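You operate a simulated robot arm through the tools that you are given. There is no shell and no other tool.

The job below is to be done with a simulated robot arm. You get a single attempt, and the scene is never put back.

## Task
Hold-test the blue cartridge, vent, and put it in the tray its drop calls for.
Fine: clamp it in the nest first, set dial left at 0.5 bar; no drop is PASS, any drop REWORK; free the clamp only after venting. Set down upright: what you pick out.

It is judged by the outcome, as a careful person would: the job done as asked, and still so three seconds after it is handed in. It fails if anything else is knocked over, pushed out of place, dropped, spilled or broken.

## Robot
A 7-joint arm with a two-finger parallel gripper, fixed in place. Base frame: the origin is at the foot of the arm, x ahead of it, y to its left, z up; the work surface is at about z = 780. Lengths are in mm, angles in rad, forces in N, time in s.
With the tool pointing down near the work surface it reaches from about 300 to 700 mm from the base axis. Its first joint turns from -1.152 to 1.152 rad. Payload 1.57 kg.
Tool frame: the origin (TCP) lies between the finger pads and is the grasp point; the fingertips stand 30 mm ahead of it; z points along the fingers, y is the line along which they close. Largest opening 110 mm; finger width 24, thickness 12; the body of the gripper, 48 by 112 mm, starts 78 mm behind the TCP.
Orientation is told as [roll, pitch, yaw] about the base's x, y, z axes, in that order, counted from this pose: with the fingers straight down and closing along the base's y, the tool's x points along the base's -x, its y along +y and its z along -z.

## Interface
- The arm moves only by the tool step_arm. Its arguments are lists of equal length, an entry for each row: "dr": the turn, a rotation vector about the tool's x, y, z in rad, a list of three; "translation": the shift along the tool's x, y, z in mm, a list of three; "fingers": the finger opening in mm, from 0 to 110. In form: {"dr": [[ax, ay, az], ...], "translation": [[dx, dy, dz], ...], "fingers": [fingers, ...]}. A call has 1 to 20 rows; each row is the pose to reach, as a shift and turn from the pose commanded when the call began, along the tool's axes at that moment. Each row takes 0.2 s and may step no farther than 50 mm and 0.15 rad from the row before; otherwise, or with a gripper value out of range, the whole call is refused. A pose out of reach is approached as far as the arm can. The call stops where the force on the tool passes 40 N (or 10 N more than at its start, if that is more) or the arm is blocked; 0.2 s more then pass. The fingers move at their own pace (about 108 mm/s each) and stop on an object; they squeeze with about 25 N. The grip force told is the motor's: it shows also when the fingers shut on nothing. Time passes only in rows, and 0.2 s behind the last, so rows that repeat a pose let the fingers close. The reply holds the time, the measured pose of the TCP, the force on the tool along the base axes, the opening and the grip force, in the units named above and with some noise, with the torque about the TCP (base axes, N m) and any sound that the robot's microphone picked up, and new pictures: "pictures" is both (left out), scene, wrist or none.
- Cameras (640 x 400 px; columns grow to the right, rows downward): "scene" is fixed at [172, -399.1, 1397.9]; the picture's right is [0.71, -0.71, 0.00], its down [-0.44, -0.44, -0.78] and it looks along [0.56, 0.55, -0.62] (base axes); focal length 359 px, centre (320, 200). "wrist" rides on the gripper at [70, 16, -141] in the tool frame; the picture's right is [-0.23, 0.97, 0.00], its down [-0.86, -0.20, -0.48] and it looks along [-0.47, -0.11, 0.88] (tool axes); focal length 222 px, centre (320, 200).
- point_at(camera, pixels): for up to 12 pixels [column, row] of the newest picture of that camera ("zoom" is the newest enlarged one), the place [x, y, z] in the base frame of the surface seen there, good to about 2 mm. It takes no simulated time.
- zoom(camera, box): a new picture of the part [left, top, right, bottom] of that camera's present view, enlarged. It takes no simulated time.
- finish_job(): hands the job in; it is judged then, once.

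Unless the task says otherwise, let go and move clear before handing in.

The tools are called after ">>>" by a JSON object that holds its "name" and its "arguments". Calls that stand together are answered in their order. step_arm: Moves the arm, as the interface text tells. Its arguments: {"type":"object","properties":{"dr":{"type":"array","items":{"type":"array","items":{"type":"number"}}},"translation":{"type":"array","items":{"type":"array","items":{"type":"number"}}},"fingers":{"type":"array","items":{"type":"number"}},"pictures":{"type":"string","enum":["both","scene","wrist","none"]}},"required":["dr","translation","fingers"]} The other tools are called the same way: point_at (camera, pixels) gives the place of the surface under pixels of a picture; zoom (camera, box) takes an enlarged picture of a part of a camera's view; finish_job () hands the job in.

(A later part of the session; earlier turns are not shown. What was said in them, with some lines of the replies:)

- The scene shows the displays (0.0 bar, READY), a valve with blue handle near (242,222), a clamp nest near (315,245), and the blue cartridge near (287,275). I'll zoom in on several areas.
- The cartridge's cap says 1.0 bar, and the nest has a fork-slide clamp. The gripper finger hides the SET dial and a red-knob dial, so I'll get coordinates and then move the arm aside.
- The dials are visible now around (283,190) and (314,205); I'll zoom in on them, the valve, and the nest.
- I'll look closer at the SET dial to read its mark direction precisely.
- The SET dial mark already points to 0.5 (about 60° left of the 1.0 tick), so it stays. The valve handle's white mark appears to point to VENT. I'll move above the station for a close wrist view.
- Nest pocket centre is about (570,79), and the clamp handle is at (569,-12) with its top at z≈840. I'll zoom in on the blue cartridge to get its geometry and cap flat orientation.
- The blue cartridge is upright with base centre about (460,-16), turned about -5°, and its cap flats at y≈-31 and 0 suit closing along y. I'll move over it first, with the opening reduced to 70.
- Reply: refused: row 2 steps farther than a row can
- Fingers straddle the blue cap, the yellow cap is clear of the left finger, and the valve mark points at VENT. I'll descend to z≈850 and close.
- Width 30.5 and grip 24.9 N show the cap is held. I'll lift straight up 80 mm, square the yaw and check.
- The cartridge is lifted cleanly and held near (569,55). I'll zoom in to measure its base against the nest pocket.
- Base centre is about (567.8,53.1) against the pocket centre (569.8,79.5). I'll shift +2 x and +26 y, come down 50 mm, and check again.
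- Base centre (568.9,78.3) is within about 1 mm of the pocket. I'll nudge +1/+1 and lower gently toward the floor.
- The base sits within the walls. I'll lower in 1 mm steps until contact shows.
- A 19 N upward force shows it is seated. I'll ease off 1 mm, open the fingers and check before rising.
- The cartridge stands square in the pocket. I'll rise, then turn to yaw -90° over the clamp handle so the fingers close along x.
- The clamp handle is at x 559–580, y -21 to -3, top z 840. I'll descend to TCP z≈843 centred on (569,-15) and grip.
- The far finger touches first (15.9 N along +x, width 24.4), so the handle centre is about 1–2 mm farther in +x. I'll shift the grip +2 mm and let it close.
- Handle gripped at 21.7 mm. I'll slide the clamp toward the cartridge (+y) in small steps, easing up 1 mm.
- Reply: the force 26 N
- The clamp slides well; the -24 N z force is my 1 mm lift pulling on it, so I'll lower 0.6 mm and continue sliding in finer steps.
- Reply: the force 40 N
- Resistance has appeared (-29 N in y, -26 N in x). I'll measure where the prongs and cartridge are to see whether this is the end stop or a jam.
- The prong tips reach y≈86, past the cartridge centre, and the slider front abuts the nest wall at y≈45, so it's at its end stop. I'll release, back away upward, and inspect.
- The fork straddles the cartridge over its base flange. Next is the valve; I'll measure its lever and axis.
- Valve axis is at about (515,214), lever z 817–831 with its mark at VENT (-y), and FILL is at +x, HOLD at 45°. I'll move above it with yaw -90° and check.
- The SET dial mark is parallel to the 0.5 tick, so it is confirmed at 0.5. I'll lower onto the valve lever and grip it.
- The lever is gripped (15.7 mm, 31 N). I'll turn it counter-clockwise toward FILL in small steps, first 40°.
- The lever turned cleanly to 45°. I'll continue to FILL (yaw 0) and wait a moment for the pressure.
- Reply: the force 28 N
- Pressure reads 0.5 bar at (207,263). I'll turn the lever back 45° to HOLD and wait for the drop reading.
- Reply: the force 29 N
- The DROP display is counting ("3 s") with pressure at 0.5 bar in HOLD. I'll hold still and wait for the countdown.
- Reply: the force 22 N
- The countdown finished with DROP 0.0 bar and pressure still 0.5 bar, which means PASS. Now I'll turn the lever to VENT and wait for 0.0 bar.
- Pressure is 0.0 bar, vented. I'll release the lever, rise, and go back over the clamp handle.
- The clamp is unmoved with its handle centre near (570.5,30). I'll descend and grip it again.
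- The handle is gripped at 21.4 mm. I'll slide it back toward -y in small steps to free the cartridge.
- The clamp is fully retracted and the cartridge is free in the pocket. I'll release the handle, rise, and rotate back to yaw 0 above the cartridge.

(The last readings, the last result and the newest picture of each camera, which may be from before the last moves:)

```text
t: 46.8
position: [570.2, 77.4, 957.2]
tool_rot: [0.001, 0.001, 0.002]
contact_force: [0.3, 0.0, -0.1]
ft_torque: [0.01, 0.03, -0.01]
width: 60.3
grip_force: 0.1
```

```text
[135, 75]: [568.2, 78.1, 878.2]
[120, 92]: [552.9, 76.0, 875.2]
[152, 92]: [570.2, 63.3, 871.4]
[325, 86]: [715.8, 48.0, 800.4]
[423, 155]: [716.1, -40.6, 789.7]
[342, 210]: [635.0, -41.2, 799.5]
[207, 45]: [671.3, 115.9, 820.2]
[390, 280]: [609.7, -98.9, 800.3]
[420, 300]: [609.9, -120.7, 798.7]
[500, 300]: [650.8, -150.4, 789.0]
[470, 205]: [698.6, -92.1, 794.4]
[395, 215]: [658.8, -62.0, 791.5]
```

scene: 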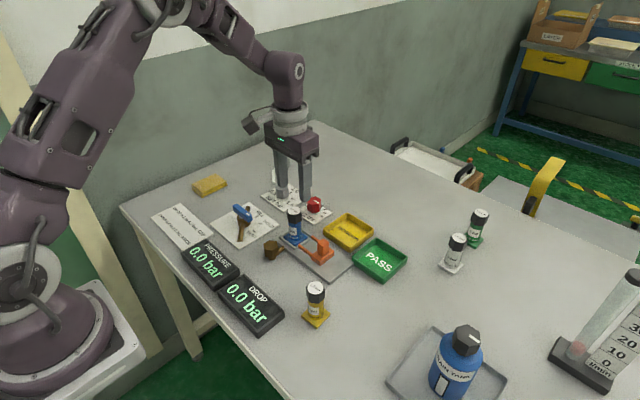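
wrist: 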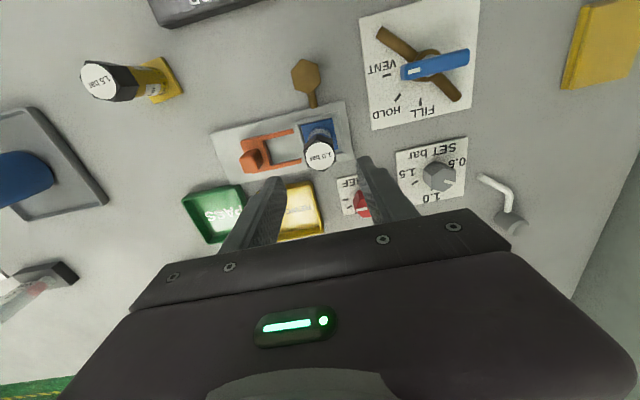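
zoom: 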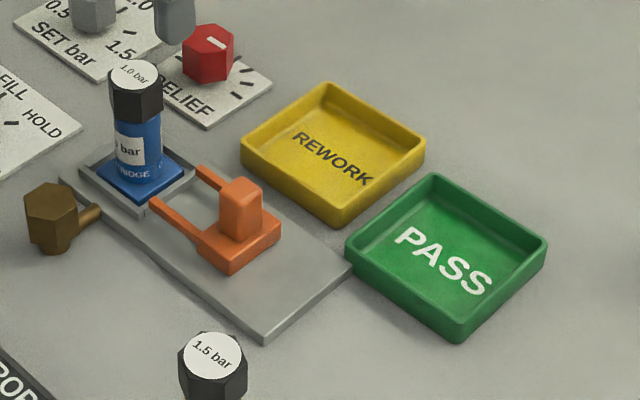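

The PASS tray is x 609–698, y -150 to -63, floor z≈783, centre (654,-106). I'll first descend and grip the cartridge at z≈861.

>>> {"name": "step_arm", "arguments": {"dr": [[0, 0, 0], [0, 0, 0], [0, 0, 0], [0, 0, 0], [0, 0, 0], [0, 0, 0], [0, 0, 0], [0, 0, 0]], "translation": [[1, 1, 40], [1, 1, 75], [1, 1, 95], [1, 1, 95], [1, 1, 95], [1, 1, 95], [1, 1, 95], [1, 1, 95]], "fingers": [60, 60, 60, 50, 40, 30, 20, 20]}}

>>> {"name": "zoom", "arguments": {"camera": "scene", "box": [270, 190, 340, 265]}}

```text
t: 48.6
position: [568.8, 78.0, 863.4]
tool_rot: [0.001, 0.002, 0.001]
contact_force: [0.3, -0.1, 0.3]
ft_torque: [-0.01, 0.02, 0.0]
width: 31.1
grip_force: 25.2
```

scene: 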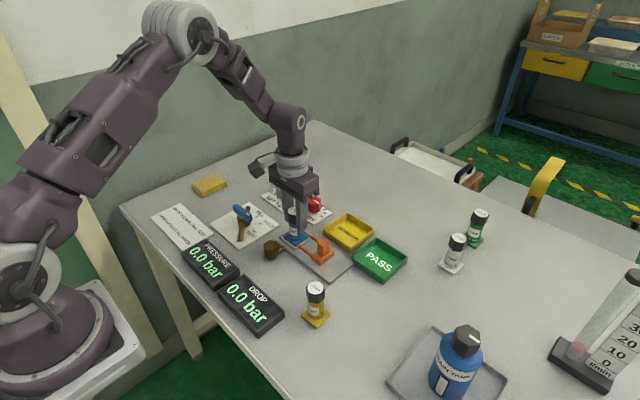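
wrist: 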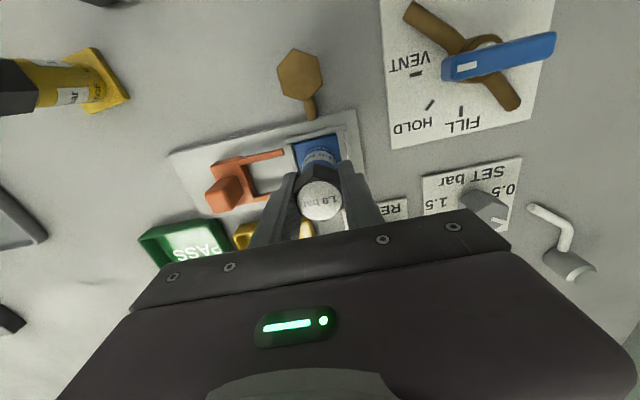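

```text
5.33 times, centred on (305, 228) of scene
```

zoom: 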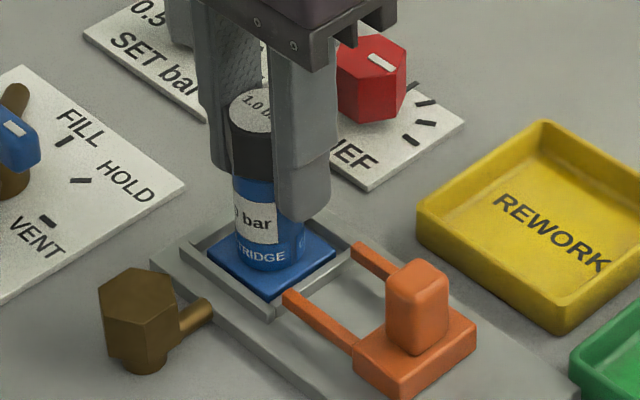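

The cap is gripped (31.1 mm, 25 N). I'll lift 80 mm straight up and carry it over the PASS tray.

>>> {"name": "step_arm", "arguments": {"dr": [[0, 0, 0], [0, 0, 0], [0, 0, 0], [0, 0, 0], [0, 0, 0], [0, 0, 0], [0, 0, 0], [0, 0, 0], [0, 0, 0], [0, 0, 0]], "translation": [[0, 0, -20], [0, 0, -50], [0, 0, -80], [-15, -32, -80], [-30, -64, -80], [-45, -96, -80], [-60, -128, -80], [-74, -158, -80], [-86, -184, -80], [-86, -184, -80]], "fingers": [20, 20, 20, 20, 20, 20, 20, 20, 20, 20]}}

>>> {"name": "zoom", "arguments": {"camera": "scene", "box": [330, 180, 430, 290]}}

```text
t: 50.8
position: [654.6, -105.9, 941.0]
tool_rot: [0.0, 0.0, 0.0]
contact_force: [0.1, 0.5, -1.3]
ft_torque: [-0.01, 0.01, -0.01]
width: 30.6
grip_force: 25.2
```

scene: 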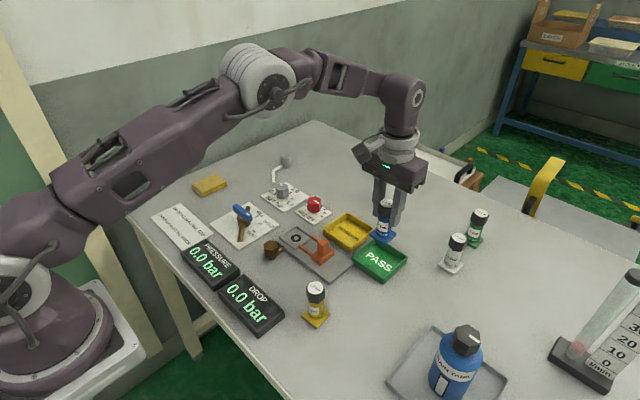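
wrist: 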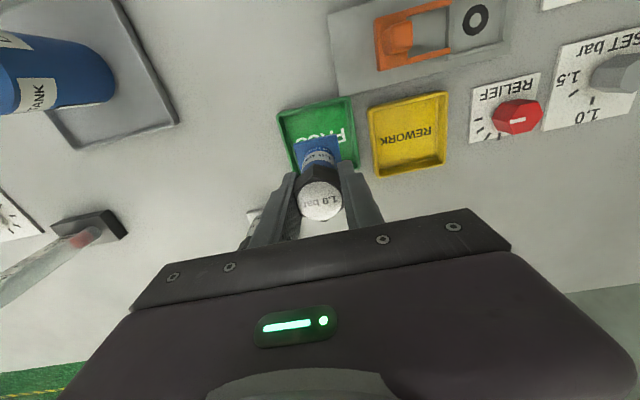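

```text
3.64 times, centred on (380, 235) of scene
```

zoom: 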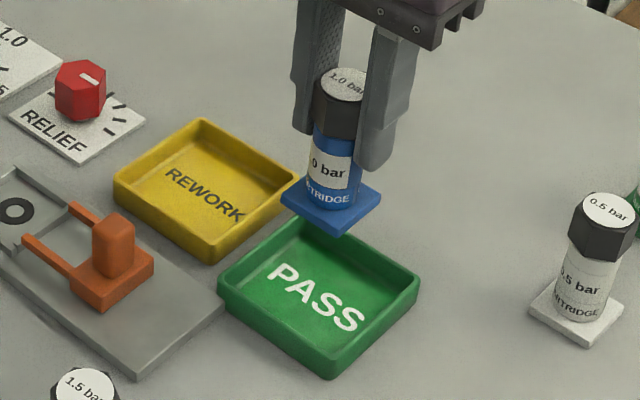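

The cartridge is over the PASS tray centre. I'll descend 75 mm and check before touching down.

>>> {"name": "step_arm", "arguments": {"dr": [[0, 0, 0], [0, 0, 0], [0, 0, 0], [0, 0, 0], [0, 0, 0]], "translation": [[0, 0, 25], [0, 0, 50], [0, 0, 65], [0, 0, 75], [0, 0, 78]], "fingers": [20, 20, 20, 20, 20]}}

>>> {"name": "zoom", "arguments": {"camera": "scene", "box": [330, 180, 430, 290]}}

```text
t: 52.0
position: [654.6, -102.9, 864.3]
tool_rot: [-0.001, 0.0, 0.0]
contact_force: [-0.5, 0.0, -1.2]
ft_torque: [0.01, 0.0, 0.0]
width: 30.7
grip_force: 25.0
```

scene: 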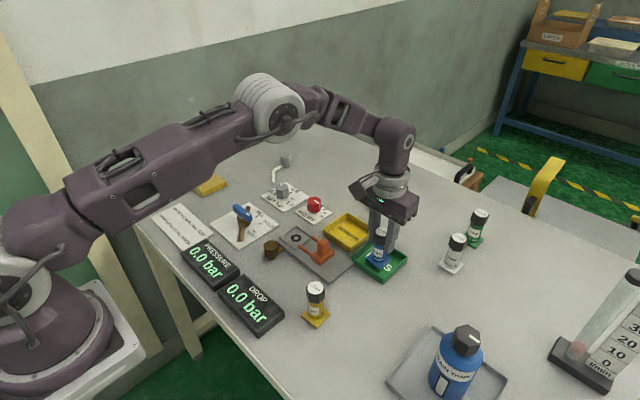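
wrist: 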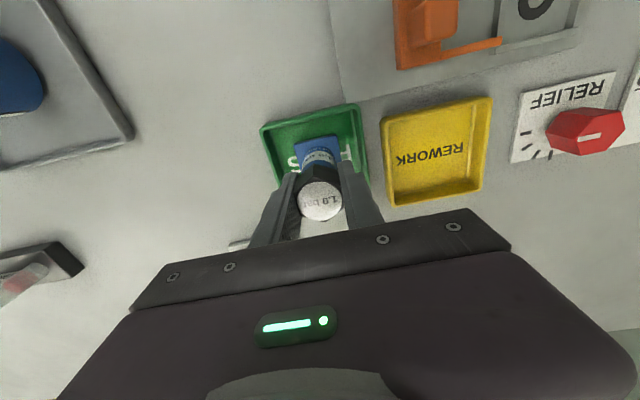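

```text
3.64 times, centred on (380, 235) of scene
```

zoom: 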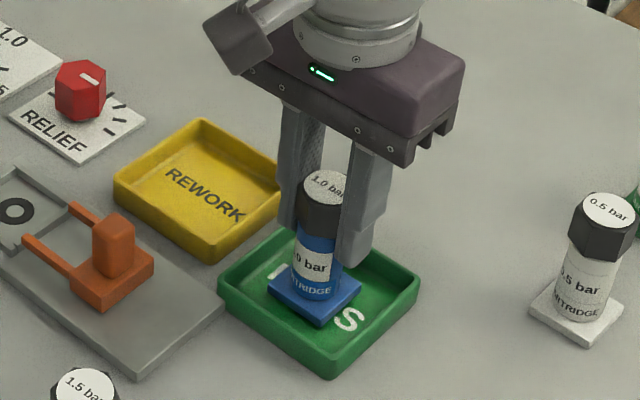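

It's centred well inside the tray with a few mm left. I'll lower in 1 mm steps until contact.

>>> {"name": "step_arm", "arguments": {"dr": [[0, 0, 0], [0, 0, 0], [0, 0, 0], [0, 0, 0]], "translation": [[0, 0, 2], [0, 0, 4], [0, 0, 5], [0, 0, 6]], "fingers": [20, 20, 20, 20], "pictures": "none"}}

```text
t: 53.0
position: [654.6, -105.5, 858.1]
tool_rot: [0.001, 0.0, 0.0]
contact_force: [-1.5, 0.4, 4.3]
ft_torque: [0.03, 0.1, -0.03]
width: 30.7
grip_force: 24.5
```

Contact is just starting (4.3 N). I'll go 1 mm more to confirm.

>>> {"name": "step_arm", "arguments": {"dr": [[0, 0, 0], [0, 0, 0]], "translation": [[0, 0, 0.7], [0, 0, 0.7]], "fingers": [20, 20]}}

>>> {"name": "zoom", "arguments": {"camera": "scene", "box": [330, 180, 430, 290]}}

```text
t: 53.6
position: [654.0, -105.4, 857.4]
tool_rot: [0.0, -0.002, 0.0]
contact_force: [-5.8, 2.3, 19.3]
ft_torque: [0.01, 0.35, -0.01]
width: 30.4
grip_force: 24.8
```

scene: 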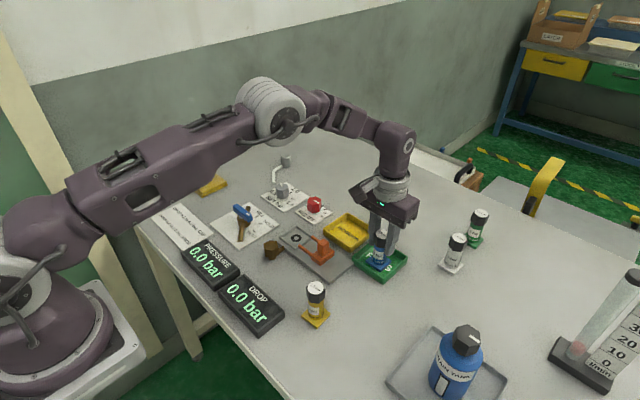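
wrist: 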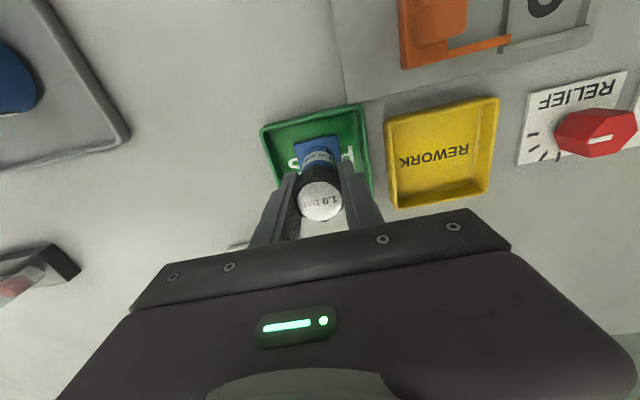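

```text
3.64 times, centred on (380, 235) of scene
```

zoom: 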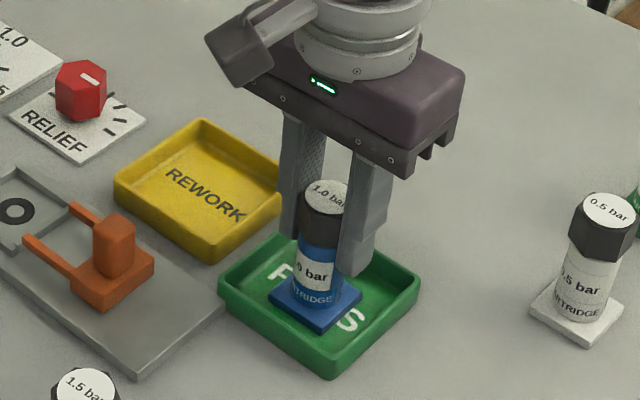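

It is firmly down on the tray floor (19 N). I'll ease off, open the fingers, and rise clear.

>>> {"name": "step_arm", "arguments": {"dr": [[0, 0, 0], [0, 0, 0], [0, 0, 0], [0, 0, 0], [0, 0, 0], [0, 0, 0], [0, 0, 0], [0, 0, 0], [0, 0, 0], [0, 0, 0]], "translation": [[0, 0, -0.8], [0, 0, -0.8], [0, 0, -0.8], [0, 0, -0.8], [0, 0, -20], [0, 0, -60], [0, 0, -100], [30, 0, -130], [70, 0, -150], [110, 0, -160]], "fingers": [31, 40, 50, 55, 55, 55, 55, 55, 55, 55]}}

>>> {"name": "zoom", "arguments": {"camera": "scene", "box": [190, 170, 430, 320]}}

>>> {"name": "zoom", "arguments": {"camera": "scene", "box": [330, 200, 430, 290]}}

```text
t: 55.8
position: [544.1, -105.3, 1016.6]
tool_rot: [0.0, 0.001, 0.0]
contact_force: [0.3, -0.1, -1.1]
ft_torque: [0.0, 0.01, -0.02]
width: 55.1
grip_force: 0.1
```

scene: 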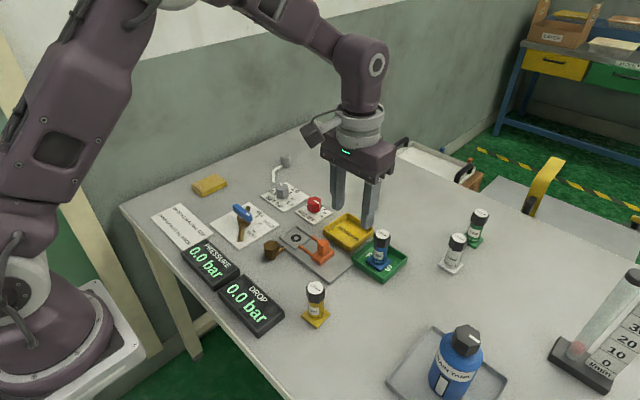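
wrist: 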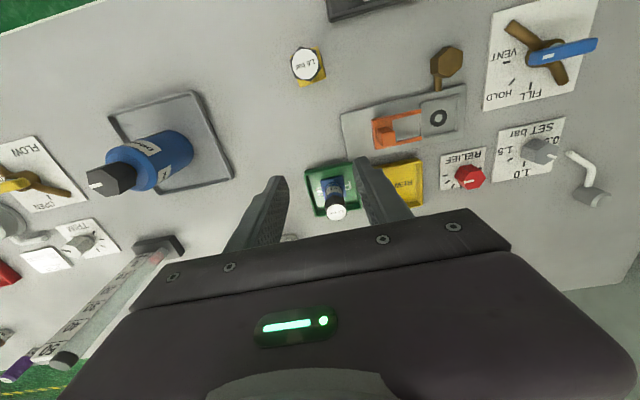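

```text
2.67 times, centred on (310, 245) of scene
```

zoom: 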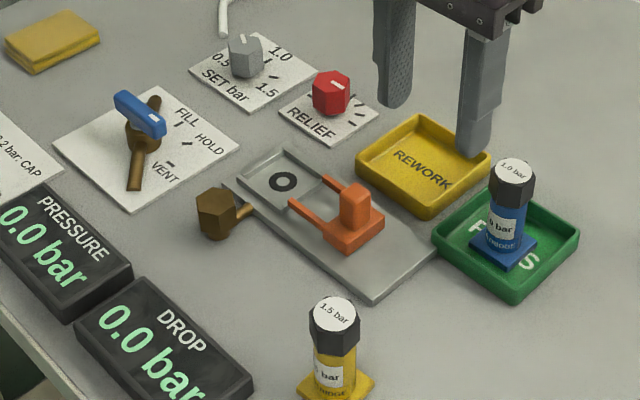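

```text
4.44 times, centred on (380, 245) of scene
```

zoom: 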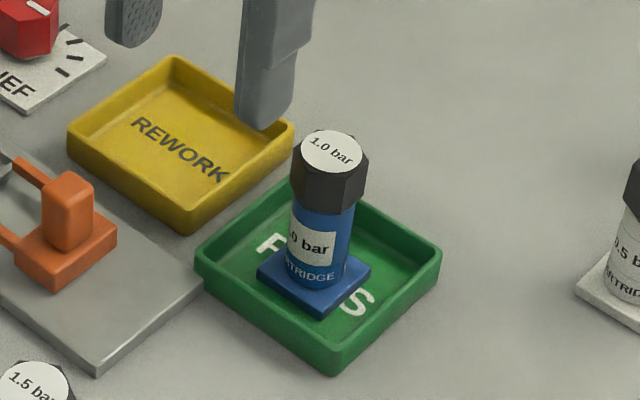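

The blue cartridge stands upright in the PASS tray at (380,250). The valve is at VENT with 0.0 bar, the clamp is back, the SET dial is still at 0.5, and nothing else has moved. I'm handing in.

>>> {"name": "finish_job", "arguments": {}}

```text
The job is handed in.
```

The blue cartridge held with no drop and is now standing upright in the PASS tray.

- **Test:** I clamped it in the nest and filled it to 0.5 bar. After the hold countdown, DROP read 0.0 bar with the pressure still at 0.5 bar.
- **Dial:** the SET dial was already at 0.5 bar, and I left it untouched. The cartridge's own label says 1.0 bar, but I tested at the 0.5 bar you gave.
- **Venting:** I turned the valve to VENT and waited for 0.0 bar before freeing the clamp. The valve is still at VENT and the clamp is slid fully back.

The last pictures show nothing else knocked over or out of place. The gripper is open and clear of the table.
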